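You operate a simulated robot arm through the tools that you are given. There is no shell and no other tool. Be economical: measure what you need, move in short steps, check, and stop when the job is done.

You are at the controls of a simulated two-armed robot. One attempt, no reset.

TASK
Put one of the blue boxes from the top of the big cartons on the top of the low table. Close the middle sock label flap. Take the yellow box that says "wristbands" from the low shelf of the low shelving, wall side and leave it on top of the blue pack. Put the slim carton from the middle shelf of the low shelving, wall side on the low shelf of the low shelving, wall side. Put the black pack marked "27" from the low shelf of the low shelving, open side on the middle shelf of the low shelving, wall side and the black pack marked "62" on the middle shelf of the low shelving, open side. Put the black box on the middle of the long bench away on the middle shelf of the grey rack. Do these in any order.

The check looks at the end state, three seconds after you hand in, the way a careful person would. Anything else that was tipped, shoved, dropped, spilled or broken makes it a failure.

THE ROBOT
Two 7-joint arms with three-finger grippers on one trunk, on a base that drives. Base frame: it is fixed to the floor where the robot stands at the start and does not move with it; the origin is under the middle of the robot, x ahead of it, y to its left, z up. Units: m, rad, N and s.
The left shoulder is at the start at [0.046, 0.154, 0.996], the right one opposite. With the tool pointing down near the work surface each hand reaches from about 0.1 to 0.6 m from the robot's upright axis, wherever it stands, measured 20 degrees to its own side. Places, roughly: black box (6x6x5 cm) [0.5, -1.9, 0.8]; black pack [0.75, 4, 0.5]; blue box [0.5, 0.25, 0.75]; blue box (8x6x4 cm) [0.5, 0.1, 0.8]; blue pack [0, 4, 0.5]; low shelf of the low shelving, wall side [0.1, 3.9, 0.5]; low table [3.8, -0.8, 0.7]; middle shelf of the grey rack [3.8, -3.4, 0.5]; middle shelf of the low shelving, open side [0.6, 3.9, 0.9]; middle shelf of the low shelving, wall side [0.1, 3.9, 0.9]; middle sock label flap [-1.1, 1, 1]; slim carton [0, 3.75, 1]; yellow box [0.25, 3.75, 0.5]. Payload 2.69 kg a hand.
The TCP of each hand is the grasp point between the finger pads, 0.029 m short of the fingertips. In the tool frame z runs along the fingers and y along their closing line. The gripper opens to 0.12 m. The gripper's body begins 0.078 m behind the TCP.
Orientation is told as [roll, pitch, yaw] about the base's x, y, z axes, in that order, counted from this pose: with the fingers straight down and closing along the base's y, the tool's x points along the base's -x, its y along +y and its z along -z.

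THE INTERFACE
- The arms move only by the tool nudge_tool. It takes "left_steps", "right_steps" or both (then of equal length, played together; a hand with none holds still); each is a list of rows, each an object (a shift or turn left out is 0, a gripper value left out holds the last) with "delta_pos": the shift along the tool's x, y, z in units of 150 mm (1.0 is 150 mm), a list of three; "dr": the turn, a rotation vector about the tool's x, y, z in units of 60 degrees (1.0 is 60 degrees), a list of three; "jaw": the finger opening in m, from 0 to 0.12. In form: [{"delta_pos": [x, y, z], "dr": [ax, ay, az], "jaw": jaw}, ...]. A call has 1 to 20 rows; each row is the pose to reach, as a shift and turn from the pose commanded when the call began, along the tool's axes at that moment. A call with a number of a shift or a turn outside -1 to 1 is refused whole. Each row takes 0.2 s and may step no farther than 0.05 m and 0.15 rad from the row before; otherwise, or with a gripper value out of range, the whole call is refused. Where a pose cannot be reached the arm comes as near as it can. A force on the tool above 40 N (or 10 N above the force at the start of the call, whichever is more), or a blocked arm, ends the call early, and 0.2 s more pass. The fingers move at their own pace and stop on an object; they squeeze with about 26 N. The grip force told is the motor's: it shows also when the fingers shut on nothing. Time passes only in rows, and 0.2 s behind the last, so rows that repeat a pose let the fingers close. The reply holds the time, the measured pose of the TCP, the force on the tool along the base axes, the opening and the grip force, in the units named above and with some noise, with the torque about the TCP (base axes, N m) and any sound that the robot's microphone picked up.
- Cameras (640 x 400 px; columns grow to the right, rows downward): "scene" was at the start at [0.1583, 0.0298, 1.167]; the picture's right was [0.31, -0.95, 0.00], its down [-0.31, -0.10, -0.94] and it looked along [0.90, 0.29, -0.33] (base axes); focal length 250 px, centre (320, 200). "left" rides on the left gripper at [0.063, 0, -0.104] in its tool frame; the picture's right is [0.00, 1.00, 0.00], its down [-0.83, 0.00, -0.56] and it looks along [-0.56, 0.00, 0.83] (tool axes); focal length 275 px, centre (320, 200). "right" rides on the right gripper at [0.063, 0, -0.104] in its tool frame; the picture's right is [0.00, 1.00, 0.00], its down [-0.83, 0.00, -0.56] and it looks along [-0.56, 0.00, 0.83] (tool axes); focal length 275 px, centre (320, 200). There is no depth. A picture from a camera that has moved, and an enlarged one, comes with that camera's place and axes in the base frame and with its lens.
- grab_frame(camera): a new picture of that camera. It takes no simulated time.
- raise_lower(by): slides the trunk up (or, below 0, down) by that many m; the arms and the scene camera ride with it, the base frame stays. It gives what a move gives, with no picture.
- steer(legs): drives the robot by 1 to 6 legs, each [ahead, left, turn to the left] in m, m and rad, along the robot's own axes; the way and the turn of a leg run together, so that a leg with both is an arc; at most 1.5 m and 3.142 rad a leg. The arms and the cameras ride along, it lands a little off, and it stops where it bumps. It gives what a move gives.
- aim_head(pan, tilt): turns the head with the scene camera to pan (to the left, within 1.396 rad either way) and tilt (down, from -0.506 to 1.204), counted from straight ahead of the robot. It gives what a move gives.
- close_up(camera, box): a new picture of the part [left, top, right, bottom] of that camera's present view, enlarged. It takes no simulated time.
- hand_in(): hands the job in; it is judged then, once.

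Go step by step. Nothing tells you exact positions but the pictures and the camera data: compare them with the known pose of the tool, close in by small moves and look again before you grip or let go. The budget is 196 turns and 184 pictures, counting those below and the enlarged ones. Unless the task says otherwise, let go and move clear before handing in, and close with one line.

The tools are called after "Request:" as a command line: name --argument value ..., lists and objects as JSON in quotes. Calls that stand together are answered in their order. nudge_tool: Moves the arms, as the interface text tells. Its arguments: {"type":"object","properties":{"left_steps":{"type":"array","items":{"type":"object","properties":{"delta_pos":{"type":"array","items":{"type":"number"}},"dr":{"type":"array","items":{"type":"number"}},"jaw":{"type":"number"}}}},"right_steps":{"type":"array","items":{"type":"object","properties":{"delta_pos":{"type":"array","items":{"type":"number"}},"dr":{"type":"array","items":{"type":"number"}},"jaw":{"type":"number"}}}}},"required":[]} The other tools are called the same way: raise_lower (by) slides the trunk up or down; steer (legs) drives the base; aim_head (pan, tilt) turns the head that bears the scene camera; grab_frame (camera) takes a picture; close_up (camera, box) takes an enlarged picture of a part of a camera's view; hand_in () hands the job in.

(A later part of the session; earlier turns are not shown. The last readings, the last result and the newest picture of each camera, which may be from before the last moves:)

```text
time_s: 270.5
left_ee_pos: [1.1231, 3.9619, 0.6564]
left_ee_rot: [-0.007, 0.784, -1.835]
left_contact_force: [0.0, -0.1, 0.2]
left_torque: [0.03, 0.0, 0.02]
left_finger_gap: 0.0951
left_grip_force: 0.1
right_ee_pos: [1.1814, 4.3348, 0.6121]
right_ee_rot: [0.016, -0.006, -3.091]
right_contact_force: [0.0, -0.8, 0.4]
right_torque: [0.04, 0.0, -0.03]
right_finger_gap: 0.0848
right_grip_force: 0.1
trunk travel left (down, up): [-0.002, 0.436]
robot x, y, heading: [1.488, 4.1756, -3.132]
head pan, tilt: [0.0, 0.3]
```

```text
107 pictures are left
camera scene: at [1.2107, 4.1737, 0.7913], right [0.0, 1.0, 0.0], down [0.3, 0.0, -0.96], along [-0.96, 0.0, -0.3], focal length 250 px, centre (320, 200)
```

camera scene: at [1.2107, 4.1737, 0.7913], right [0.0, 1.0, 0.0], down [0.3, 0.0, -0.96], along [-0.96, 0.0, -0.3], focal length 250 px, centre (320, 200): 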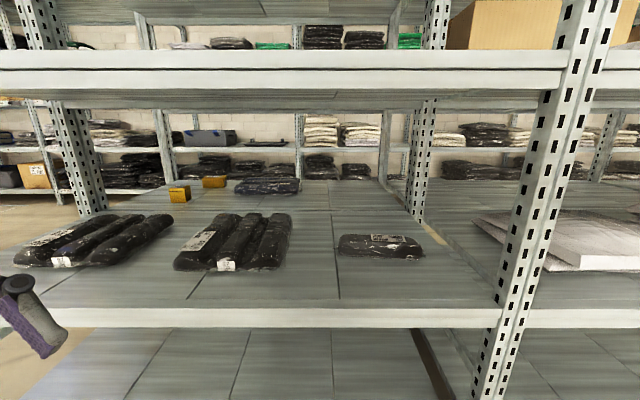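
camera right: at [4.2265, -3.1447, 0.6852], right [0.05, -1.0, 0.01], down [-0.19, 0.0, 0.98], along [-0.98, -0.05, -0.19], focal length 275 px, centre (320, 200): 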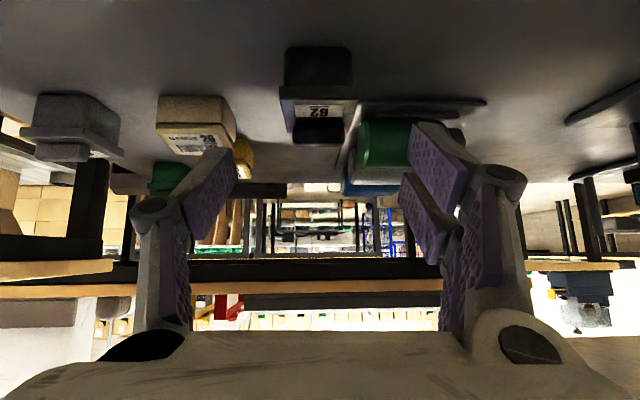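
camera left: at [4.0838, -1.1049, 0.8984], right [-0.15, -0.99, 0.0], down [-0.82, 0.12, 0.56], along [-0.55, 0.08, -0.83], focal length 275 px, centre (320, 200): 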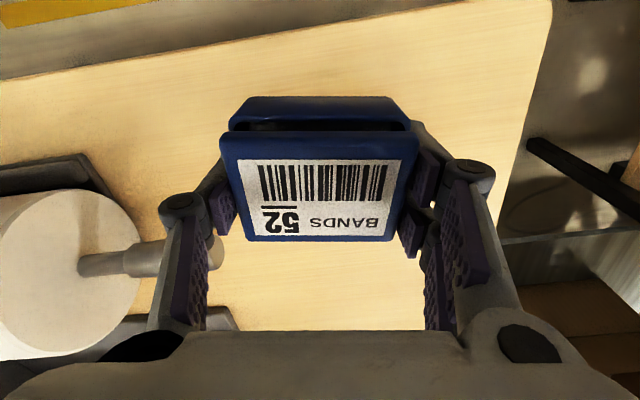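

The slanted orientation works. I'll lay the hand flatter (60° from vertical) to fit between shelves, pull the right hand back, lower, and then drive in.

Request:
nudge_tool --left_steps '[{"delta_pos": [-0.1, 0, 0.1], "dr": [0, 0.13, 0]}, {"delta_pos": [-0.2, 0, 0.2], "dr": [0, 0.25, 0]}, {"delta_pos": [-0.36, 0, 0.36], "dr": [0, 0.25, 0]}, {"delta_pos": [-0.36, 0, 0.36], "dr": [0, 0.25, 0]}]' --right_steps '[{"delta_pos": [0.2, -0.1, 0]}, {"delta_pos": [0.4, -0.2, 0]}, {"delta_pos": [0.6, -0.3, 0]}, {"delta_pos": [0.6, -0.3, 0]}]'

Request:
grab_frame --camera "left"

```text
time_s: 271.5
left_ee_pos: [1.123, 3.9629, 0.5798]
left_ee_rot: [-0.011, 1.045, -1.84]
left_contact_force: [0.3, 0.0, -0.8]
left_torque: [-0.05, -0.02, 0.0]
left_finger_gap: 0.095
left_grip_force: 0.1
right_ee_pos: [1.2627, 4.3837, 0.6216]
right_ee_rot: [0.016, -0.006, -3.091]
right_contact_force: [-0.5, -0.5, -0.1]
right_torque: [0.01, 0.0, 0.0]
right_finger_gap: 0.085
right_grip_force: 0.0
right hand out of reach, approached as far as the arm can: row 3, 4
trunk travel left (down, up): [-0.002, 0.436]
robot x, y, heading: [1.4866, 4.1722, -3.138]
head pan, tilt: [0.0, 0.3]
```

```text
106 pictures are left
camera left: at [1.1079, 3.9055, 0.6874], right [0.97, -0.26, -0.01], down [-0.24, -0.87, -0.44], along [0.11, 0.43, -0.9], focal length 275 px, centre (320, 200)
```

left: 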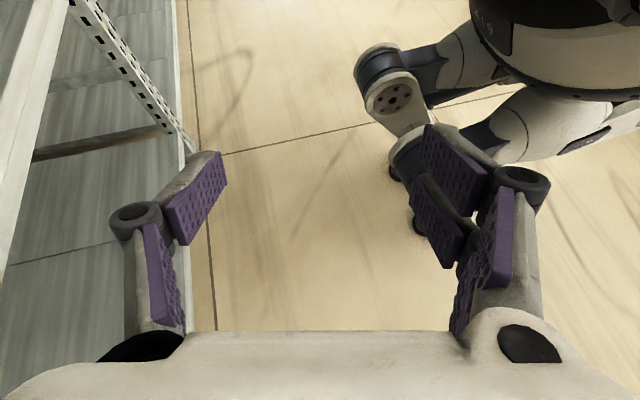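

Request:
aim_head --pan 0.7 --tilt 0.2

Request:
grab_frame --camera "scene"

```text
time_s: 272.5
left_ee_pos: [1.1247, 3.9629, 0.5811]
left_ee_rot: [-0.011, 1.045, -1.839]
left_contact_force: [-0.2, -0.2, 0.7]
left_torque: [-0.02, 0.01, -0.04]
left_finger_gap: 0.0952
left_grip_force: 0.1
right_ee_pos: [1.262, 4.3817, 0.6212]
right_ee_rot: [0.016, -0.005, -3.09]
right_contact_force: [0.6, 0.3, 0.4]
right_torque: [-0.01, -0.01, 0.01]
right_finger_gap: 0.0852
right_grip_force: 0.0
trunk travel left (down, up): [-0.002, 0.436]
robot x, y, heading: [1.486, 4.172, -3.136]
head pan, tilt: [0.7, 0.201]
```

```text
105 pictures are left
camera scene: at [1.2329, 4.1137, 0.8006], right [-0.65, 0.76, 0.0], down [0.15, 0.13, -0.98], along [-0.75, -0.63, -0.2], focal length 250 px, centre (320, 200)
```

scene: 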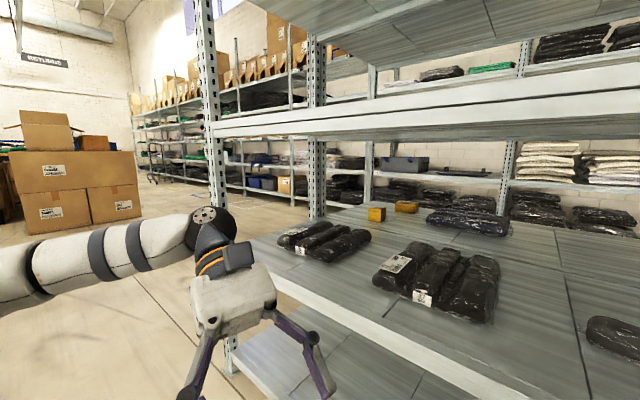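

The forearm lies flat and outside the shelf, so there is clearance. Driving in with the hand between the shelves.

Request:
steer --legs '[[0.12, -0.12, 0], [0.12, 0, 0]]'

Request:
grab_frame --camera "scene"

Request:
grab_frame --camera "left"

```text
time_s: 274.9
left_ee_pos: [0.8858, 4.0816, 0.5793]
left_ee_rot: [-0.012, 1.044, -1.84]
left_contact_force: [0.0, 0.0, -0.1]
left_torque: [-0.03, -0.03, -0.02]
left_finger_gap: 0.0948
left_grip_force: 0.1
right_ee_pos: [1.0243, 4.5013, 0.6215]
right_ee_rot: [0.017, -0.006, -3.093]
right_contact_force: [-0.6, 0.0, 0.5]
right_torque: [0.03, 0.01, -0.01]
right_finger_gap: 0.0849
right_grip_force: 0.0
trunk travel left (down, up): [-0.002, 0.436]
robot x, y, heading: [1.2491, 4.2959, -3.142]
head pan, tilt: [0.7, 0.201]
```

```text
104 pictures are left
camera scene: at [0.9945, 4.2329, 0.8006], right [-0.65, 0.76, 0.0], down [0.15, 0.13, -0.98], along [-0.75, -0.63, -0.2], focal length 250 px, centre (320, 200)
```

scene: 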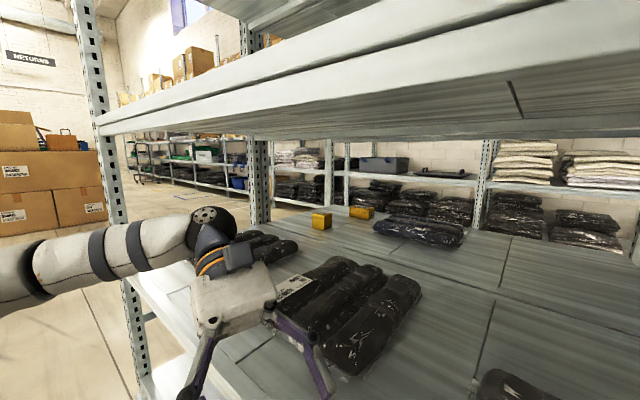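

```text
103 pictures are left
camera left: at [0.8692, 4.0249, 0.6879], right [0.97, -0.26, -0.01], down [-0.24, -0.87, -0.44], along [0.11, 0.43, -0.9], focal length 275 px, centre (320, 200)
```

left: 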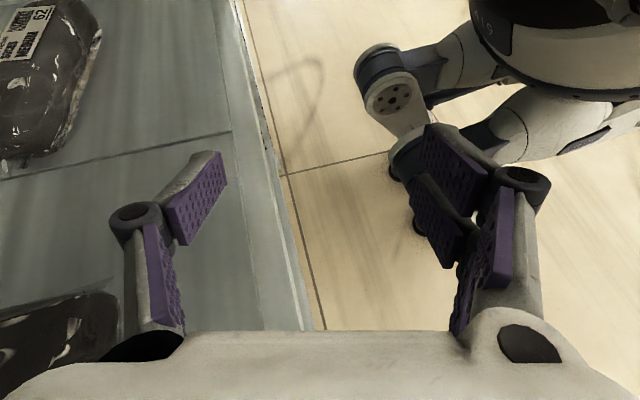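

Pack 62's axis and near end are located (near end y≈4.215, centreline x≈0.667). Moving the hand inward to a standoff above its near end, aligning yaw.

Request:
nudge_tool --left_steps '[{"delta_pos": [0.02, -0.3, 0.04], "dr": [0.083, 0, -0.048]}, {"delta_pos": [0.03, -0.6, 0.08], "dr": [0.083, 0, -0.048]}, {"delta_pos": [0.06, -0.9, 0.12], "dr": [0.083, 0, -0.048]}, {"delta_pos": [0.06, -0.95, 0.14], "dr": [0.083, 0, -0.048]}]'

Request:
grab_frame --camera "left"

Request:
grab_frame --camera "scene"

```text
time_s: 275.9
left_ee_pos: [0.7522, 4.1419, 0.5776]
left_ee_rot: [-0.012, 1.045, -1.738]
left_contact_force: [-0.8, 0.2, 0.1]
left_torque: [0.01, 0.05, -0.02]
left_finger_gap: 0.0949
left_grip_force: 0.0
right_ee_pos: [1.0237, 4.5031, 0.6215]
right_ee_rot: [0.017, -0.007, -3.093]
right_contact_force: [-0.5, -0.9, 0.3]
right_torque: [-0.02, -0.01, 0.05]
right_finger_gap: 0.0849
right_grip_force: 0.0
trunk travel left (down, up): [-0.002, 0.436]
robot x, y, heading: [1.2534, 4.2927, -3.139]
head pan, tilt: [0.7, 0.201]
```

```text
102 pictures are left
camera left: at [0.7428, 4.0822, 0.6863], right [0.99, -0.16, -0.01], down [-0.15, -0.89, -0.44], along [0.06, 0.44, -0.9], focal length 275 px, centre (320, 200)
```

left: 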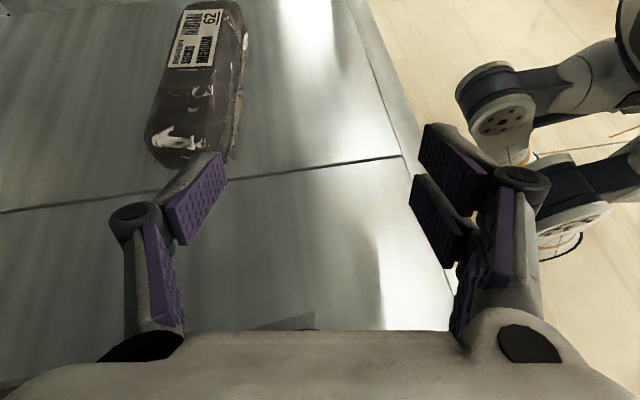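

```text
101 pictures are left
camera scene: at [0.9945, 4.2329, 0.8006], right [-0.65, 0.76, 0.0], down [0.15, 0.13, -0.98], along [-0.75, -0.63, -0.2], focal length 250 px, centre (320, 200)
```

scene: 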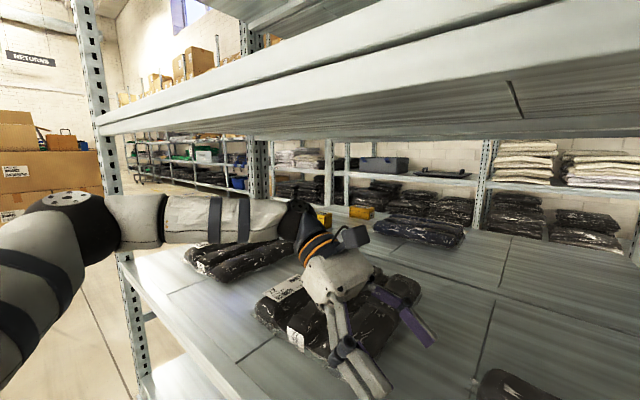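

Request:
nudge_tool --left_steps '[{"delta_pos": [0.03, -0.3, 0.05], "jaw": 0.11}, {"delta_pos": [0.06, -0.6, 0.1], "jaw": 0.11}, {"delta_pos": [0.06, -0.72, 0.1], "jaw": 0.11}, {"delta_pos": [0.06, -0.72, 0.35], "jaw": 0.11}, {"delta_pos": [0.06, -0.72, 0.35], "jaw": 0.11}]'

Request:
grab_frame --camera "left"

```text
time_s: 277.1
left_ee_pos: [0.6544, 4.2053, 0.5604]
left_ee_rot: [-0.014, 1.046, -1.74]
left_contact_force: [0.5, -0.2, 1.1]
left_torque: [0.03, -0.01, 0.0]
left_finger_gap: 0.11
left_grip_force: 0.1
right_ee_pos: [1.0239, 4.5028, 0.6232]
right_ee_rot: [0.017, -0.003, -3.093]
right_contact_force: [-0.2, -0.5, 0.0]
right_torque: [-0.01, 0.0, -0.01]
right_finger_gap: 0.0851
right_grip_force: 0.1
trunk travel left (down, up): [-0.002, 0.436]
robot x, y, heading: [1.2505, 4.292, -3.14]
head pan, tilt: [0.7, 0.201]
```

```text
100 pictures are left
camera left: at [0.6442, 4.1467, 0.6686], right [0.99, -0.16, -0.01], down [-0.15, -0.89, -0.44], along [0.06, 0.44, -0.9], focal length 275 px, centre (320, 200)
```

left: 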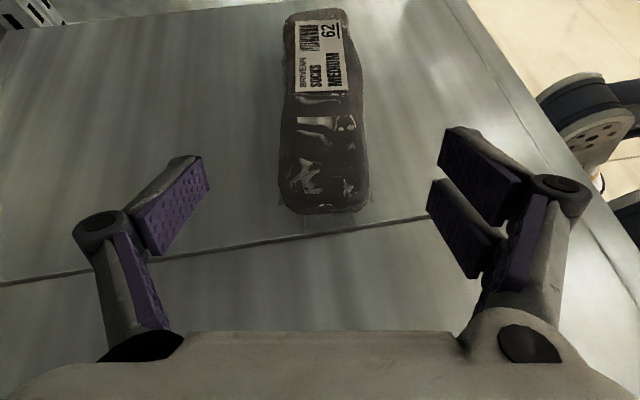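

Well aligned. Advancing over the roll and closing.

Request:
nudge_tool --left_steps '[{"delta_pos": [0.04, 0, 0.2]}, {"delta_pos": [0.083, 0, 0.45]}, {"delta_pos": [0.083, 0, 0.68]}, {"delta_pos": [0.083, 0, 0.68]}]'

Request:
grab_frame --camera "left"

```text
time_s: 278.1
left_ee_pos: [0.6688, 4.3005, 0.519]
left_ee_rot: [-0.01, 1.045, -1.741]
left_contact_force: [-0.2, 0.5, 0.8]
left_torque: [0.01, -0.01, -0.01]
left_finger_gap: 0.1102
left_grip_force: 0.1
right_ee_pos: [1.0247, 4.5018, 0.6218]
right_ee_rot: [0.015, -0.005, -3.093]
right_contact_force: [0.7, 0.3, 0.2]
right_torque: [-0.03, 0.02, 0.01]
right_finger_gap: 0.0851
right_grip_force: 0.0
trunk travel left (down, up): [-0.002, 0.436]
robot x, y, heading: [1.2549, 4.2925, -3.141]
head pan, tilt: [0.7, 0.201]
```

```text
99 pictures are left
camera left: at [0.6593, 4.2423, 0.6276], right [0.99, -0.16, -0.01], down [-0.15, -0.89, -0.44], along [0.06, 0.44, -0.9], focal length 275 px, centre (320, 200)
```

left: 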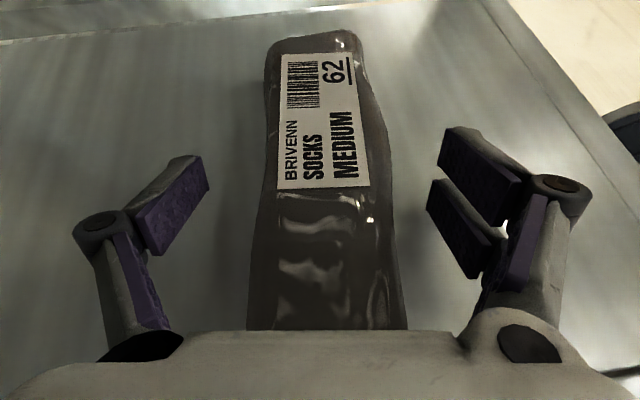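

Request:
nudge_tool --left_steps '[{"jaw": 0.03}, {"jaw": 0.03}, {"jaw": 0.03}, {"jaw": 0.03}, {"delta_pos": [0.1, 0, -0.06], "jaw": 0.03}, {"delta_pos": [0.2, 0, -0.12], "jaw": 0.03}, {"delta_pos": [0.2, 0, -0.12], "jaw": 0.03}]'

Request:
grab_frame --camera "left"

Request:
grab_frame --camera "scene"

```text
time_s: 279.8
left_ee_pos: [0.6697, 4.2995, 0.5547]
left_ee_rot: [-0.009, 1.046, -1.74]
left_contact_force: [-0.6, -0.3, -0.9]
left_torque: [0.0, 0.04, -0.03]
left_finger_gap: 0.0574
left_grip_force: 26.1
right_ee_pos: [1.0258, 4.502, 0.6214]
right_ee_rot: [0.016, -0.005, -3.092]
right_contact_force: [0.0, -0.5, 0.6]
right_torque: [0.01, 0.0, 0.03]
right_finger_gap: 0.0849
right_grip_force: 0.1
trunk travel left (down, up): [-0.002, 0.436]
robot x, y, heading: [1.2499, 4.2901, -3.136]
head pan, tilt: [0.7, 0.201]
```

```text
98 pictures are left
camera left: at [0.6595, 4.2417, 0.6625], right [0.99, -0.16, -0.01], down [-0.15, -0.89, -0.44], along [0.06, 0.44, -0.9], focal length 275 px, centre (320, 200)
```

left: 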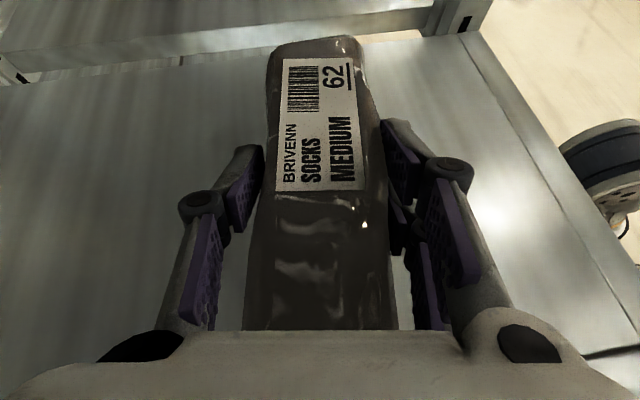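

```text
97 pictures are left
camera scene: at [0.9945, 4.2329, 0.8006], right [-0.65, 0.76, 0.0], down [0.15, 0.13, -0.98], along [-0.75, -0.63, -0.2], focal length 250 px, centre (320, 200)
```

scene: 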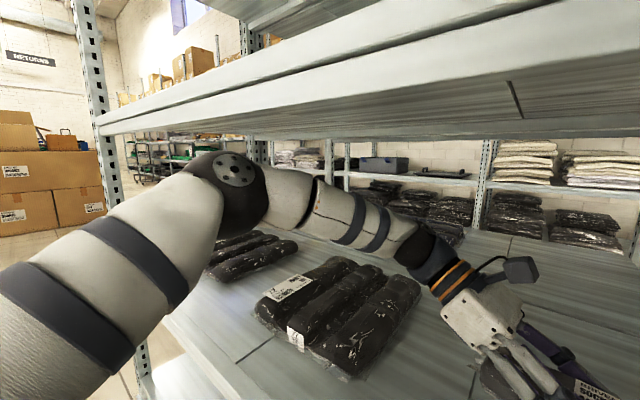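

Pack 62 is firmly held. Backing out, raising the trunk by one shelf pitch, and viewing the middle shelf.

Request:
steer --legs '[[-0.33, 0, 0]]'

Request:
raise_lower --by 0.42

Request:
aim_head --pan 0.1 --tilt 0.35

Request:
grab_frame --camera "scene"

```text
time_s: 281.9
left_ee_pos: [0.9979, 4.3, 0.5542]
left_ee_rot: [-0.012, 1.046, -1.741]
left_contact_force: [0.4, 0.7, -1.2]
left_torque: [-0.01, 0.01, -0.04]
left_finger_gap: 0.0575
left_grip_force: 26.0
right_ee_pos: [1.3539, 4.5033, 0.6221]
right_ee_rot: [0.018, -0.006, -3.095]
right_contact_force: [0.1, -0.3, -0.1]
right_torque: [0.01, 0.0, 0.04]
right_finger_gap: 0.0852
right_grip_force: 0.2
trunk travel left (down, up): [-0.002, 0.436]
robot x, y, heading: [1.5763, 4.2968, 3.142]
head pan, tilt: [0.7, 0.201]
```

```text
refused: 0.42 is not a number from -0.4 to 0.4
```

```text
time_s: 282.9
left_ee_pos: [0.9977, 4.3017, 0.5554]
left_ee_rot: [-0.01, 1.045, -1.741]
left_contact_force: [0.4, -0.7, -1.2]
left_torque: [0.01, -0.08, 0.02]
left_finger_gap: 0.0572
left_grip_force: 25.9
right_ee_pos: [1.3537, 4.5031, 0.6214]
right_ee_rot: [0.015, -0.005, -3.095]
right_contact_force: [-0.7, 0.6, 0.1]
right_torque: [0.0, 0.0, -0.01]
right_finger_gap: 0.0849
right_grip_force: 0.1
trunk travel left (down, up): [-0.002, 0.436]
robot x, y, heading: [1.5781, 4.292, 3.141]
head pan, tilt: [0.099, 0.351]
```

```text
96 pictures are left
camera scene: at [1.3013, 4.2844, 0.7866], right [-0.1, 0.99, 0.0], down [0.34, 0.03, -0.94], along [-0.93, -0.09, -0.34], focal length 250 px, centre (320, 200)
```

scene: 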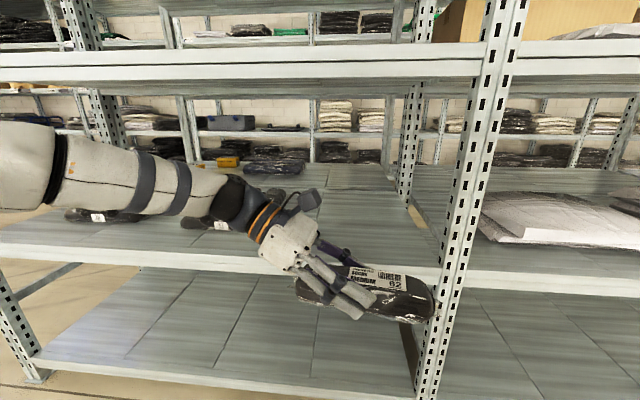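

Request:
raise_lower --by 0.4

Request:
raise_lower --by 0.03

Request:
grab_frame --camera "scene"

Request:
grab_frame --camera "left"

```text
time_s: 286.8
left_ee_pos: [1.0159, 4.3007, 1.0512]
left_ee_rot: [-0.316, 0.995, -2.002]
left_contact_force: [-0.1, 0.2, -1.1]
left_torque: [-0.03, 0.02, -0.01]
left_finger_gap: 0.0573
left_grip_force: 26.2
right_ee_pos: [1.353, 4.5031, 1.0218]
right_ee_rot: [0.016, -0.004, -3.095]
right_contact_force: [0.5, -0.8, 0.0]
right_torque: [0.06, -0.03, -0.02]
right_finger_gap: 0.0847
right_grip_force: 0.1
trunk travel left (down, up): [-0.402, 0.036]
robot x, y, heading: [1.5776, 4.2943, 3.145]
head pan, tilt: [0.099, 0.351]
```

```text
time_s: 287.5
left_ee_pos: [1.0383, 4.3018, 1.1368]
left_ee_rot: [-0.479, 0.947, -2.135]
left_contact_force: [-0.5, 0.7, -2.2]
left_torque: [0.07, -0.02, -0.08]
left_finger_gap: 0.0573
left_grip_force: 26.3
right_ee_pos: [1.353, 4.5037, 1.0514]
right_ee_rot: [0.017, -0.006, -3.093]
right_contact_force: [-0.2, 0.5, 0.5]
right_torque: [0.02, -0.08, -0.02]
right_finger_gap: 0.0848
right_grip_force: 0.1
trunk travel left (down, up): [-0.432, 0.006]
robot x, y, heading: [1.5767, 4.2906, 3.141]
head pan, tilt: [0.099, 0.351]
```

```text
95 pictures are left
camera scene: at [1.4738, 4.2845, 1.243], right [-0.1, 1.0, 0.0], down [0.34, 0.03, -0.94], along [-0.93, -0.09, -0.34], focal length 250 px, centre (320, 200)
```

scene: 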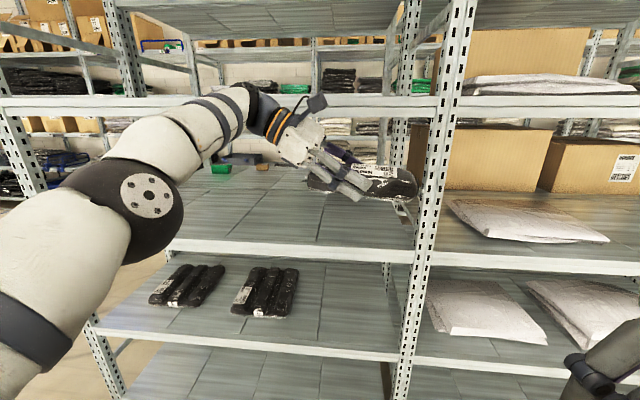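

```text
94 pictures are left
camera left: at [1.0561, 4.2433, 1.2425], right [0.95, -0.16, -0.27], down [-0.26, -0.89, -0.38], along [-0.18, 0.44, -0.88], focal length 275 px, centre (320, 200)
```

left: 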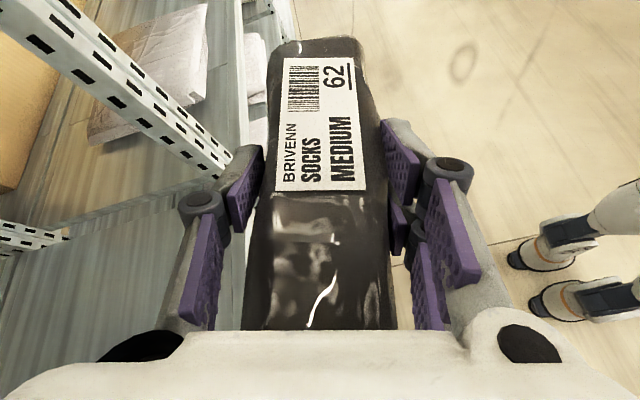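

Raising shifted the shoulders back so the left hand drifted off its pose (still holding well). I'll lower the trunk a bit, then restore the hand orientation.

Request:
raise_lower --by -0.18

Request:
nudge_tool --left_steps '[{"dr": [-0.07, 0.02, -0.111]}, {"dr": [-0.139, 0.04, -0.222]}, {"dr": [-0.139, 0.04, -0.222]}]'

```text
time_s: 289.5
left_ee_pos: [0.9961, 4.302, 0.7324]
left_ee_rot: [0.265, 1.052, -1.502]
left_contact_force: [-0.1, 0.1, -0.4]
left_torque: [-0.04, -0.02, -0.01]
left_finger_gap: 0.0574
left_grip_force: 25.9
right_ee_pos: [1.3541, 4.503, 0.8728]
right_ee_rot: [0.015, -0.006, -3.095]
right_contact_force: [0.4, 0.5, -0.5]
right_torque: [0.03, -0.03, 0.04]
right_finger_gap: 0.0851
right_grip_force: 0.0
trunk travel left (down, up): [-0.252, 0.186]
robot x, y, heading: [1.5774, 4.2948, 3.14]
head pan, tilt: [0.099, 0.351]
```

```text
time_s: 290.3
left_ee_pos: [1.0254, 4.296, 0.7356]
left_ee_rot: [0.773, 0.971, -1.078]
left_contact_force: [-0.1, 0.0, -0.5]
left_torque: [-0.02, 0.0, 0.0]
left_finger_gap: 0.0571
left_grip_force: 26.4
left hand out of reach, approached as far as the arm can: row 1, 2, 3
right_ee_pos: [1.3523, 4.5018, 0.8723]
right_ee_rot: [0.015, -0.007, -3.095]
right_contact_force: [-0.5, -0.1, -0.1]
right_torque: [0.01, 0.01, 0.01]
right_finger_gap: 0.085
right_grip_force: 0.0
trunk travel left (down, up): [-0.252, 0.186]
robot x, y, heading: [1.577, 4.2951, 3.145]
head pan, tilt: [0.099, 0.351]
```

Request:
nudge_tool --left_steps '[{"delta_pos": [0.15, 0.2, -0.045], "dr": [0.065, -0.021, 0.111]}, {"delta_pos": [0.3, 0.41, -0.09], "dr": [0.13, -0.042, 0.222]}, {"delta_pos": [0.44, 0.62, -0.135], "dr": [0.195, -0.063, 0.334]}, {"delta_pos": [0.44, 0.62, -0.135], "dr": [0.195, -0.063, 0.334]}]'

Request:
grab_frame --camera "scene"

```text
time_s: 291.3
left_ee_pos: [0.9881, 4.3059, 0.8479]
left_ee_rot: [-0.003, 1.046, -1.745]
left_contact_force: [0.6, -0.2, -1.0]
left_torque: [0.01, -0.01, 0.0]
left_finger_gap: 0.0575
left_grip_force: 25.8
left hand out of reach, approached as far as the arm can: row 1, 2, 3, 4
right_ee_pos: [1.3532, 4.5023, 0.8712]
right_ee_rot: [0.016, -0.005, -3.095]
right_contact_force: [0.5, 0.4, 0.3]
right_torque: [-0.01, 0.02, 0.01]
right_finger_gap: 0.085
right_grip_force: 0.0
trunk travel left (down, up): [-0.252, 0.186]
robot x, y, heading: [1.5765, 4.2958, 3.143]
head pan, tilt: [0.099, 0.351]
```

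```text
93 pictures are left
camera scene: at [1.38, 4.2844, 1.0463], right [-0.1, 1.0, 0.0], down [0.34, 0.03, -0.94], along [-0.93, -0.09, -0.34], focal length 250 px, centre (320, 200)
```

scene: 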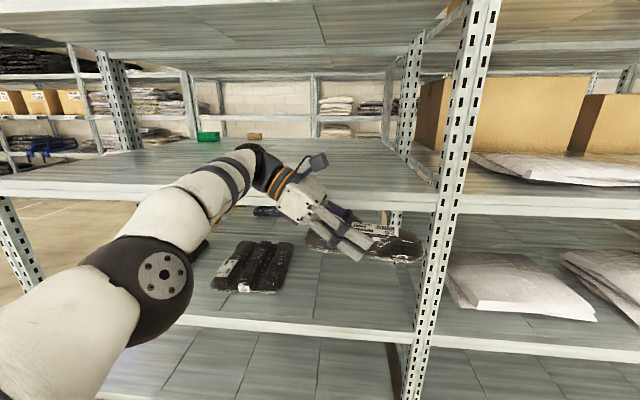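

Orientation is back. Lifting the hand to z≈0.96, then driving in over the middle shelf (surface ≈0.875).

Request:
nudge_tool --left_steps '[{"delta_pos": [0.2, 0, -0.12]}, {"delta_pos": [0.4, 0, -0.24]}, {"delta_pos": [0.65, 0, -0.37]}, {"delta_pos": [0.65, 0, -0.37]}]'

```text
time_s: 292.3
left_ee_pos: [1.0116, 4.3034, 0.9536]
left_ee_rot: [0.0, 1.044, -1.743]
left_contact_force: [0.1, 0.5, -1.0]
left_torque: [-0.02, 0.0, -0.01]
left_finger_gap: 0.0574
left_grip_force: 26.4
left hand out of reach, approached as far as the arm can: row 2, 3, 4
right_ee_pos: [1.3529, 4.5037, 0.8715]
right_ee_rot: [0.015, -0.005, -3.094]
right_contact_force: [-0.1, -0.4, 0.2]
right_torque: [0.02, 0.01, -0.04]
right_finger_gap: 0.085
right_grip_force: 0.0
trunk travel left (down, up): [-0.252, 0.186]
robot x, y, heading: [1.5774, 4.293, 3.147]
head pan, tilt: [0.099, 0.351]
```

The elbow would come close to the shelf lip at this height, so I extend the hand forward first and raise the trunk a bit.

Request:
nudge_tool --left_steps '[{"delta_pos": [0, -0.25, 0]}, {"delta_pos": [0, -0.45, 0]}, {"delta_pos": [0, -0.45, 0]}]'

Request:
raise_lower --by 0.12

Request:
grab_frame --camera "scene"

```text
time_s: 293.1
left_ee_pos: [1.0083, 4.3068, 0.9457]
left_ee_rot: [-0.002, 1.046, -1.744]
left_contact_force: [-0.2, -0.5, -0.4]
left_torque: [-0.03, 0.03, -0.01]
left_finger_gap: 0.0572
left_grip_force: 25.7
left hand out of reach, approached as far as the arm can: row 1, 2, 3
right_ee_pos: [1.3538, 4.5034, 0.8715]
right_ee_rot: [0.014, -0.007, -3.095]
right_contact_force: [-0.3, -0.2, -0.6]
right_torque: [0.01, -0.01, -0.02]
right_finger_gap: 0.0849
right_grip_force: 0.1
trunk travel left (down, up): [-0.252, 0.186]
robot x, y, heading: [1.5788, 4.2952, 3.146]
head pan, tilt: [0.099, 0.351]
```

```text
time_s: 294.6
left_ee_pos: [1.0525, 4.3051, 1.1551]
left_ee_rot: [-0.333, 0.988, -2.025]
left_contact_force: [0.3, -0.3, -0.7]
left_torque: [0.0, -0.02, 0.03]
left_finger_gap: 0.0572
left_grip_force: 26.0
right_ee_pos: [1.3523, 4.5026, 0.9915]
right_ee_rot: [0.016, -0.006, -3.094]
right_contact_force: [-0.5, -0.2, 0.2]
right_torque: [0.01, -0.03, -0.02]
right_finger_gap: 0.0849
right_grip_force: 0.1
trunk travel left (down, up): [-0.372, 0.066]
robot x, y, heading: [1.5792, 4.2985, 3.139]
head pan, tilt: [0.099, 0.351]
```

```text
92 pictures are left
camera scene: at [1.4186, 4.2845, 1.1736], right [-0.1, 1.0, 0.0], down [0.34, 0.03, -0.94], along [-0.93, -0.09, -0.34], focal length 250 px, centre (320, 200)
```

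scene: 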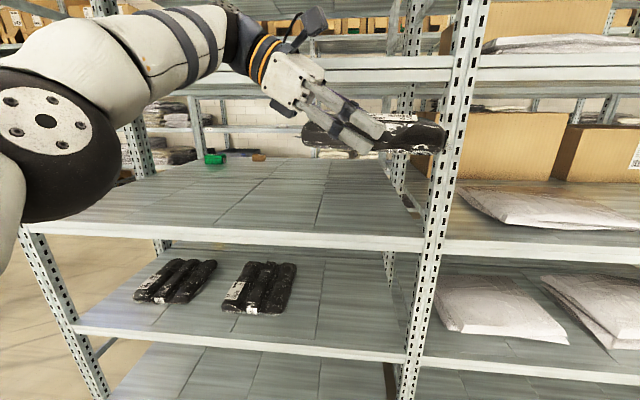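

Reach is limited because the hand is across the body's centre. I'll restore its angle while moving it left (−y), then sidestep the base right to compensate.

Request:
nudge_tool --left_steps '[{"delta_pos": [-0.24, 0.06, -0.08], "dr": [-0.04, 0.015, -0.07]}, {"delta_pos": [-0.48, 0.13, -0.17], "dr": [-0.086, 0.03, -0.149]}, {"delta_pos": [-0.72, 0.19, -0.25], "dr": [-0.086, 0.03, -0.149]}, {"delta_pos": [-0.95, 0.255, -0.335], "dr": [-0.086, 0.03, -0.149]}, {"delta_pos": [-0.95, 0.255, -0.335], "dr": [-0.086, 0.03, -0.149]}]'

Request:
steer --legs '[[0, -0.13, 0]]'

Request:
grab_frame --camera "scene"

```text
time_s: 295.8
left_ee_pos: [1.0512, 4.1869, 1.0576]
left_ee_rot: [-0.004, 1.047, -1.743]
left_contact_force: [0.0, 0.4, -0.8]
left_torque: [0.0, 0.04, 0.0]
left_finger_gap: 0.0573
left_grip_force: 26.4
right_ee_pos: [1.3537, 4.5034, 0.9927]
right_ee_rot: [0.016, -0.008, -3.096]
right_contact_force: [0.2, -0.6, -0.2]
right_torque: [0.02, -0.03, 0.04]
right_finger_gap: 0.085
right_grip_force: 0.1
trunk travel left (down, up): [-0.372, 0.066]
robot x, y, heading: [1.5793, 4.295, 3.139]
head pan, tilt: [0.099, 0.351]
```

```text
time_s: 297.5
left_ee_pos: [1.052, 4.3173, 1.0575]
left_ee_rot: [-0.004, 1.048, -1.741]
left_contact_force: [0.6, 1.0, -1.0]
left_torque: [0.0, 0.02, 0.0]
left_finger_gap: 0.0572
left_grip_force: 26.4
right_ee_pos: [1.3532, 4.6336, 0.9921]
right_ee_rot: [0.016, -0.007, -3.094]
right_contact_force: [-0.6, 0.2, -0.8]
right_torque: [-0.01, -0.04, -0.01]
right_finger_gap: 0.0848
right_grip_force: 0.0
trunk travel left (down, up): [-0.372, 0.066]
robot x, y, heading: [1.578, 4.4247, -3.144]
head pan, tilt: [0.099, 0.351]
```

```text
91 pictures are left
camera scene: at [1.4191, 4.4155, 1.1737], right [-0.1, 0.99, 0.0], down [0.34, 0.03, -0.94], along [-0.93, -0.09, -0.34], focal length 250 px, centre (320, 200)
```

scene: 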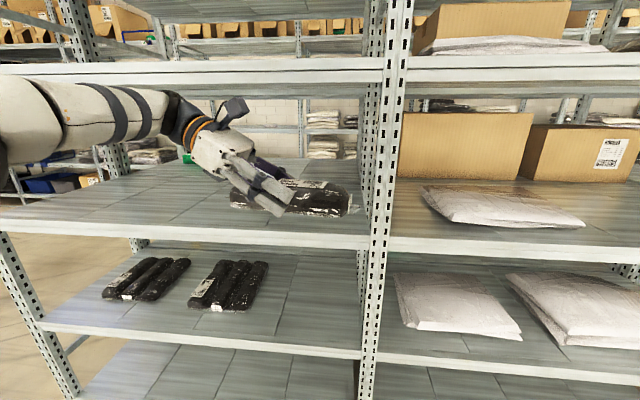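

Now comfortable. Lowering the hand ~8 cm so the forearm passes between the shelves, then driving in.

Request:
nudge_tool --left_steps '[{"delta_pos": [-0.25, 0, 0.14]}, {"delta_pos": [-0.49, 0, 0.283]}, {"delta_pos": [-0.52, 0, 0.3]}, {"delta_pos": [-0.52, 0, 0.3]}]'

Request:
steer --legs '[[0.2, 0, 0]]'

Request:
aim_head --pan 0.6 --tilt 0.3

Request:
grab_frame --camera "scene"

```text
time_s: 298.5
left_ee_pos: [1.0499, 4.3191, 0.9665]
left_ee_rot: [-0.003, 1.049, -1.742]
left_contact_force: [-0.5, -0.4, -0.6]
left_torque: [-0.01, 0.0, -0.01]
left_finger_gap: 0.0574
left_grip_force: 26.1
right_ee_pos: [1.3549, 4.634, 0.9917]
right_ee_rot: [0.015, -0.008, -3.094]
right_contact_force: [0.2, 0.0, 0.6]
right_torque: [-0.02, 0.02, -0.01]
right_finger_gap: 0.0853
right_grip_force: 0.0
trunk travel left (down, up): [-0.372, 0.066]
robot x, y, heading: [1.5748, 4.4221, -3.138]
head pan, tilt: [0.099, 0.351]
```

```text
time_s: 300.1
left_ee_pos: [0.8483, 4.3157, 0.9678]
left_ee_rot: [-0.003, 1.047, -1.738]
left_contact_force: [-0.1, 0.0, -1.2]
left_torque: [0.01, 0.02, -0.01]
left_finger_gap: 0.0573
left_grip_force: 25.3
right_ee_pos: [1.1499, 4.6319, 0.9911]
right_ee_rot: [0.016, -0.006, -3.094]
right_contact_force: [0.2, -0.4, 0.8]
right_torque: [0.03, -0.02, -0.02]
right_finger_gap: 0.085
right_grip_force: 0.0
trunk travel left (down, up): [-0.372, 0.066]
robot x, y, heading: [1.3751, 4.4228, -3.136]
head pan, tilt: [0.099, 0.351]
```

```text
time_s: 301.0
left_ee_pos: [0.848, 4.3157, 0.9674]
left_ee_rot: [-0.004, 1.046, -1.743]
left_contact_force: [0.2, -0.7, 0.1]
left_torque: [-0.02, 0.0, 0.0]
left_finger_gap: 0.0574
left_grip_force: 25.5
right_ee_pos: [1.1501, 4.6324, 0.9924]
right_ee_rot: [0.015, -0.007, -3.092]
right_contact_force: [-0.2, 0.0, -0.4]
right_torque: [0.03, -0.03, 0.01]
right_finger_gap: 0.0849
right_grip_force: 0.1
trunk travel left (down, up): [-0.372, 0.066]
robot x, y, heading: [1.3772, 4.4206, -3.14]
head pan, tilt: [0.6, 0.3]
```

```text
90 pictures are left
camera scene: at [1.2333, 4.3709, 1.1784], right [-0.57, 0.82, 0.0], down [0.24, 0.17, -0.96], along [-0.79, -0.54, -0.3], focal length 250 px, centre (320, 200)
```

scene: 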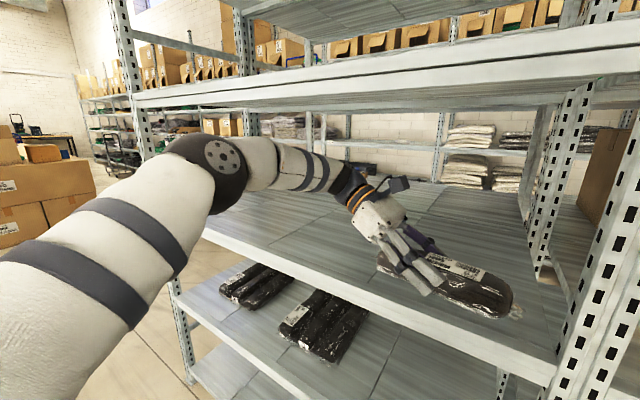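

Request:
nudge_tool --left_steps '[{"delta_pos": [0, -0.3, 0]}, {"delta_pos": [0, -0.6, 0]}, {"delta_pos": [0, -0.85, 0]}, {"delta_pos": [-0.1, -0.85, 0.06]}, {"delta_pos": [-0.17, -0.85, 0.1]}, {"delta_pos": [-0.17, -0.85, 0.1]}]'

Request:
grab_frame --camera "left"

Request:
grab_frame --camera "scene"

```text
time_s: 302.4
left_ee_pos: [0.8059, 4.3426, 0.9309]
left_ee_rot: [-0.005, 1.047, -1.739]
left_contact_force: [0.6, 0.5, 0.0]
left_torque: [0.01, -0.06, -0.03]
left_finger_gap: 0.0574
left_grip_force: 26.4
left hand out of reach, approached as far as the arm can: row 1, 2, 3, 4, 5, 6
right_ee_pos: [1.1515, 4.6334, 0.9911]
right_ee_rot: [0.015, -0.008, -3.091]
right_contact_force: [0.3, 0.5, 0.4]
right_torque: [0.02, -0.01, 0.0]
right_finger_gap: 0.085
right_grip_force: 0.1
trunk travel left (down, up): [-0.372, 0.066]
robot x, y, heading: [1.3753, 4.4253, -3.138]
head pan, tilt: [0.6, 0.3]
```

```text
89 pictures are left
camera left: at [0.7944, 4.2853, 1.0385], right [0.99, -0.17, -0.01], down [-0.15, -0.88, -0.44], along [0.07, 0.44, -0.9], focal length 275 px, centre (320, 200)
```

left: 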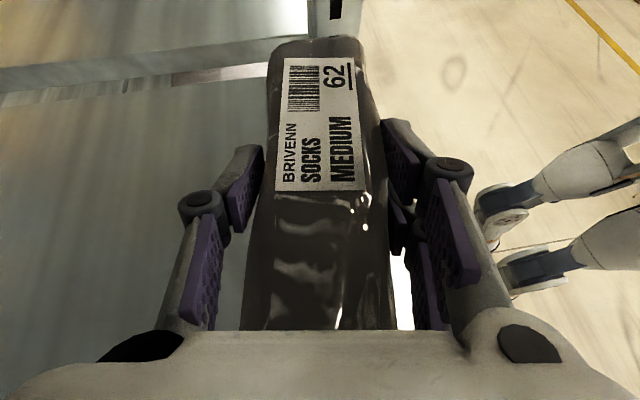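

```text
88 pictures are left
camera scene: at [1.2334, 4.3708, 1.1785], right [-0.57, 0.82, 0.0], down [0.24, 0.17, -0.96], along [-0.79, -0.54, -0.3], focal length 250 px, centre (320, 200)
```

scene: 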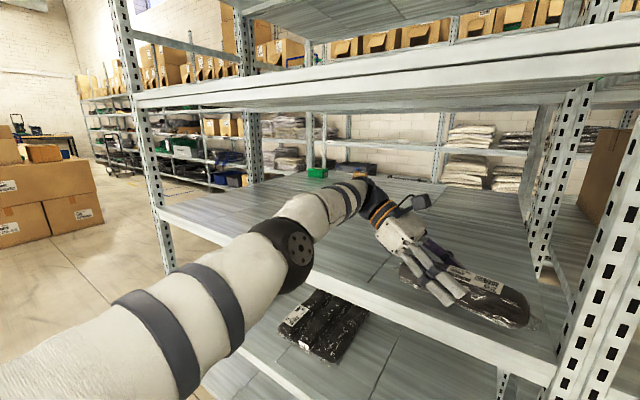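

The arm is fully stretched here with the elbow low. I'll back the hand to the previous bent pose and bring the base forward instead.

Request:
nudge_tool --left_steps '[{"delta_pos": [0.02, 0.15, -0.1]}, {"delta_pos": [0.08, 0.36, -0.2]}, {"delta_pos": [0.08, 0.4, -0.22]}]'

Request:
steer --legs '[[0.15, 0, 0]]'

Request:
grab_frame --camera "scene"

Request:
grab_frame --camera "left"

```text
time_s: 303.2
left_ee_pos: [0.8625, 4.3103, 0.9595]
left_ee_rot: [-0.003, 1.048, -1.74]
left_contact_force: [0.2, -0.3, -0.9]
left_torque: [0.02, 0.01, -0.01]
left_finger_gap: 0.0572
left_grip_force: 25.2
right_ee_pos: [1.1508, 4.6322, 0.9914]
right_ee_rot: [0.017, -0.005, -3.091]
right_contact_force: [0.5, 0.4, 0.9]
right_torque: [-0.01, 0.02, 0.03]
right_finger_gap: 0.085
right_grip_force: 0.1
trunk travel left (down, up): [-0.372, 0.066]
robot x, y, heading: [1.3803, 4.4207, -3.134]
head pan, tilt: [0.6, 0.3]
```

```text
time_s: 304.6
left_ee_pos: [0.7124, 4.3098, 0.9588]
left_ee_rot: [-0.001, 1.048, -1.74]
left_contact_force: [0.2, -0.1, -0.2]
left_torque: [0.03, 0.02, -0.03]
left_finger_gap: 0.0575
left_grip_force: 25.4
right_ee_pos: [1.0009, 4.6323, 0.9919]
right_ee_rot: [0.015, -0.004, -3.09]
right_contact_force: [0.2, 0.3, 0.5]
right_torque: [0.0, -0.03, -0.01]
right_finger_gap: 0.0851
right_grip_force: 0.2
trunk travel left (down, up): [-0.372, 0.066]
robot x, y, heading: [1.2268, 4.4231, -3.139]
head pan, tilt: [0.6, 0.3]
```

```text
87 pictures are left
camera scene: at [1.0826, 4.3705, 1.1783], right [-0.57, 0.82, 0.0], down [0.24, 0.17, -0.96], along [-0.79, -0.54, -0.3], focal length 250 px, centre (320, 200)
```

scene: 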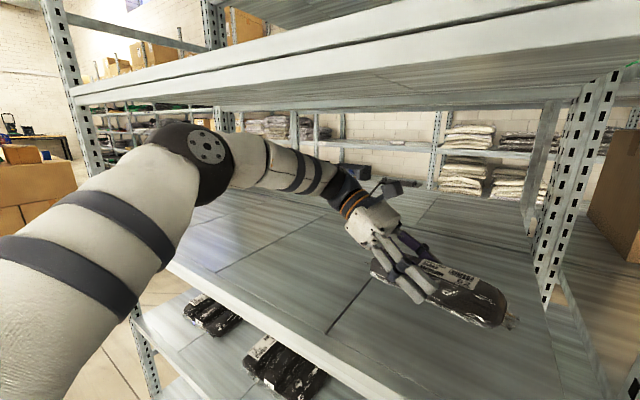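

```text
86 pictures are left
camera left: at [0.7013, 4.2518, 1.0671], right [0.99, -0.17, -0.01], down [-0.15, -0.88, -0.44], along [0.07, 0.44, -0.9], focal length 275 px, centre (320, 200)
```

left: 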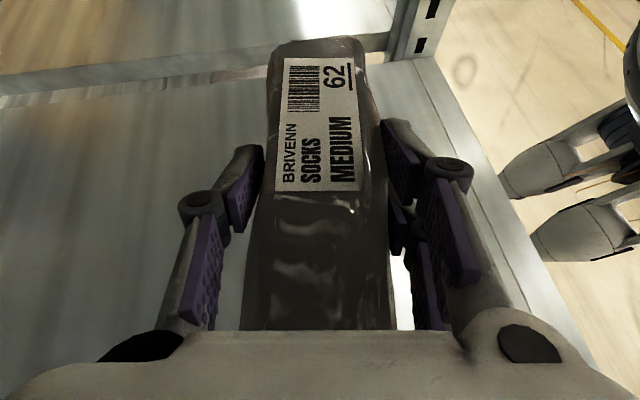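

Over the middle shelf. Lowering to contact in small steps.

Request:
nudge_tool --left_steps '[{"delta_pos": [-0.1, 0, 0.058]}, {"delta_pos": [-0.19, 0, 0.11]}, {"delta_pos": [-0.22, 0, 0.127]}, {"delta_pos": [-0.22, 0, 0.127]}]'

Request:
nudge_tool --left_steps '[{"delta_pos": [-0.015, 0, 0.009]}, {"delta_pos": [-0.03, 0, 0.017]}, {"delta_pos": [-0.03, 0, 0.017]}]'

Request:
grab_frame --camera "left"

```text
time_s: 305.6
left_ee_pos: [0.7118, 4.3118, 0.9209]
left_ee_rot: [-0.003, 1.047, -1.739]
left_contact_force: [0.1, 0.4, -1.1]
left_torque: [-0.02, 0.0, 0.0]
left_finger_gap: 0.0572
left_grip_force: 26.4
right_ee_pos: [1.0006, 4.6336, 0.9913]
right_ee_rot: [0.015, -0.007, -3.092]
right_contact_force: [-1.0, -0.7, -0.3]
right_torque: [-0.03, 0.01, 0.01]
right_finger_gap: 0.0851
right_grip_force: 0.1
trunk travel left (down, up): [-0.372, 0.066]
robot x, y, heading: [1.2282, 4.4241, -3.138]
head pan, tilt: [0.6, 0.3]
```

```text
time_s: 306.4
left_ee_pos: [0.7118, 4.3107, 0.9153]
left_ee_rot: [-0.004, 1.046, -1.74]
left_contact_force: [0.1, -0.1, -0.2]
left_torque: [-0.03, 0.0, -0.02]
left_finger_gap: 0.0575
left_grip_force: 26.0
right_ee_pos: [1.0018, 4.6311, 0.991]
right_ee_rot: [0.016, -0.008, -3.092]
right_contact_force: [-0.1, 0.6, 0.2]
right_torque: [0.02, -0.02, -0.04]
right_finger_gap: 0.0849
right_grip_force: 0.0
trunk travel left (down, up): [-0.372, 0.066]
robot x, y, heading: [1.2254, 4.4189, -3.136]
head pan, tilt: [0.6, 0.3]
```

```text
85 pictures are left
camera left: at [0.7014, 4.2517, 1.0239], right [0.99, -0.17, -0.01], down [-0.15, -0.88, -0.44], along [0.07, 0.44, -0.9], focal length 275 px, centre (320, 200)
```

left: 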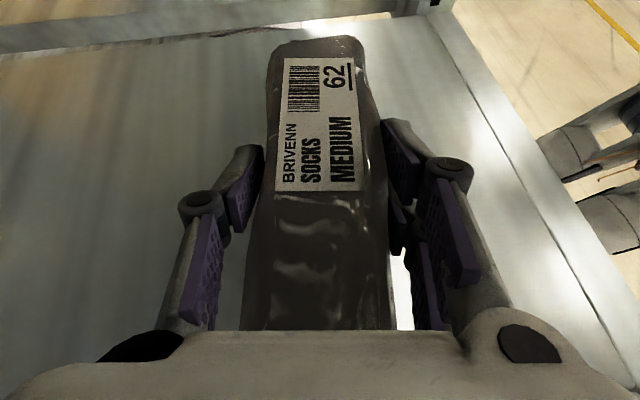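

Request:
nudge_tool --left_steps '[{"delta_pos": [-0.015, 0, 0.009]}, {"delta_pos": [-0.03, 0, 0.017]}, {"delta_pos": [-0.045, 0, 0.026]}, {"delta_pos": [-0.045, 0, 0.026]}]'

Request:
nudge_tool --left_steps '[{"delta_pos": [-0.01, 0, 0.006]}, {"delta_pos": [-0.02, 0, 0.012]}, {"delta_pos": [-0.03, 0, 0.017]}, {"delta_pos": [-0.03, 0, 0.017]}]'

```text
time_s: 307.4
left_ee_pos: [0.7133, 4.31, 0.9137]
left_ee_rot: [-0.016, 1.05, -1.749]
left_contact_force: [-6.9, -8.1, 32.5]
left_torque: [-0.46, -0.8, -0.34]
left_finger_gap: 0.0574
left_grip_force: 26.6
right_ee_pos: [1.0028, 4.6315, 0.9924]
right_ee_rot: [0.013, -0.007, -3.091]
right_contact_force: [-1.0, 0.3, -0.1]
right_torque: [0.0, -0.04, 0.01]
right_finger_gap: 0.0854
right_grip_force: 0.0
trunk travel left (down, up): [-0.372, 0.066]
robot x, y, heading: [1.2265, 4.4245, -3.142]
head pan, tilt: [0.6, 0.3]
```

```text
time_s: 307.8
left_ee_pos: [0.7122, 4.3103, 0.9133]
left_ee_rot: [-0.021, 1.055, -1.752]
left_contact_force: [4.3, -4.8, 16.5]
left_torque: [-0.36, -0.58, -0.34]
left_finger_gap: 0.0573
left_grip_force: 26.0
right_ee_pos: [1.002, 4.6319, 0.9929]
right_ee_rot: [0.013, -0.008, -3.09]
right_contact_force: [0.8, -0.3, 0.1]
right_torque: [0.0, 0.01, 0.0]
right_finger_gap: 0.0853
right_grip_force: 0.0
trunk travel left (down, up): [-0.372, 0.066]
robot x, y, heading: [1.2282, 4.4231, -3.133]
head pan, tilt: [0.6, 0.3]
stopped in row 2 (left hand): the force on the tool passed its limit at 46 N (the readings are from after the stop); the commanded pose is now the measured one
```

Resting on the shelf. Opening and withdrawing along the finger direction.

Request:
nudge_tool --left_steps '[{"jaw": 0.1}, {"jaw": 0.1}, {"jaw": 0.1}, {"delta_pos": [0.05, 0, -0.25], "jaw": 0.1}, {"delta_pos": [0.1, 0, -0.5], "jaw": 0.1}, {"delta_pos": [0.1, 0, -0.75], "jaw": 0.1}, {"delta_pos": [0.1, 0, -0.9], "jaw": 0.1}]'

Request:
grab_frame --camera "left"

```text
time_s: 309.4
left_ee_pos: [0.6942, 4.201, 0.9889]
left_ee_rot: [-0.014, 1.052, -1.747]
left_contact_force: [-0.8, 0.1, 1.3]
left_torque: [0.01, 0.02, -0.01]
left_finger_gap: 0.1
left_grip_force: 0.0
right_ee_pos: [1.0009, 4.6322, 0.9926]
right_ee_rot: [0.016, -0.007, -3.092]
right_contact_force: [0.2, -0.6, -0.1]
right_torque: [-0.01, -0.02, -0.03]
right_finger_gap: 0.0852
right_grip_force: 0.1
trunk travel left (down, up): [-0.372, 0.066]
robot x, y, heading: [1.2244, 4.4222, -3.138]
head pan, tilt: [0.6, 0.3]
```

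```text
84 pictures are left
camera left: at [0.6834, 4.1413, 1.0967], right [0.99, -0.17, -0.01], down [-0.15, -0.88, -0.45], along [0.06, 0.44, -0.89], focal length 275 px, centre (320, 200)
```

left: 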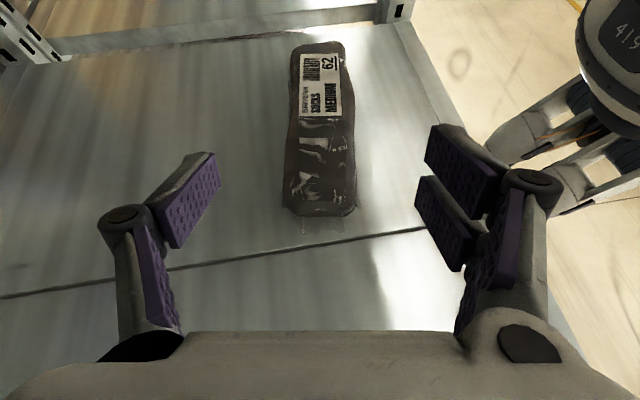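

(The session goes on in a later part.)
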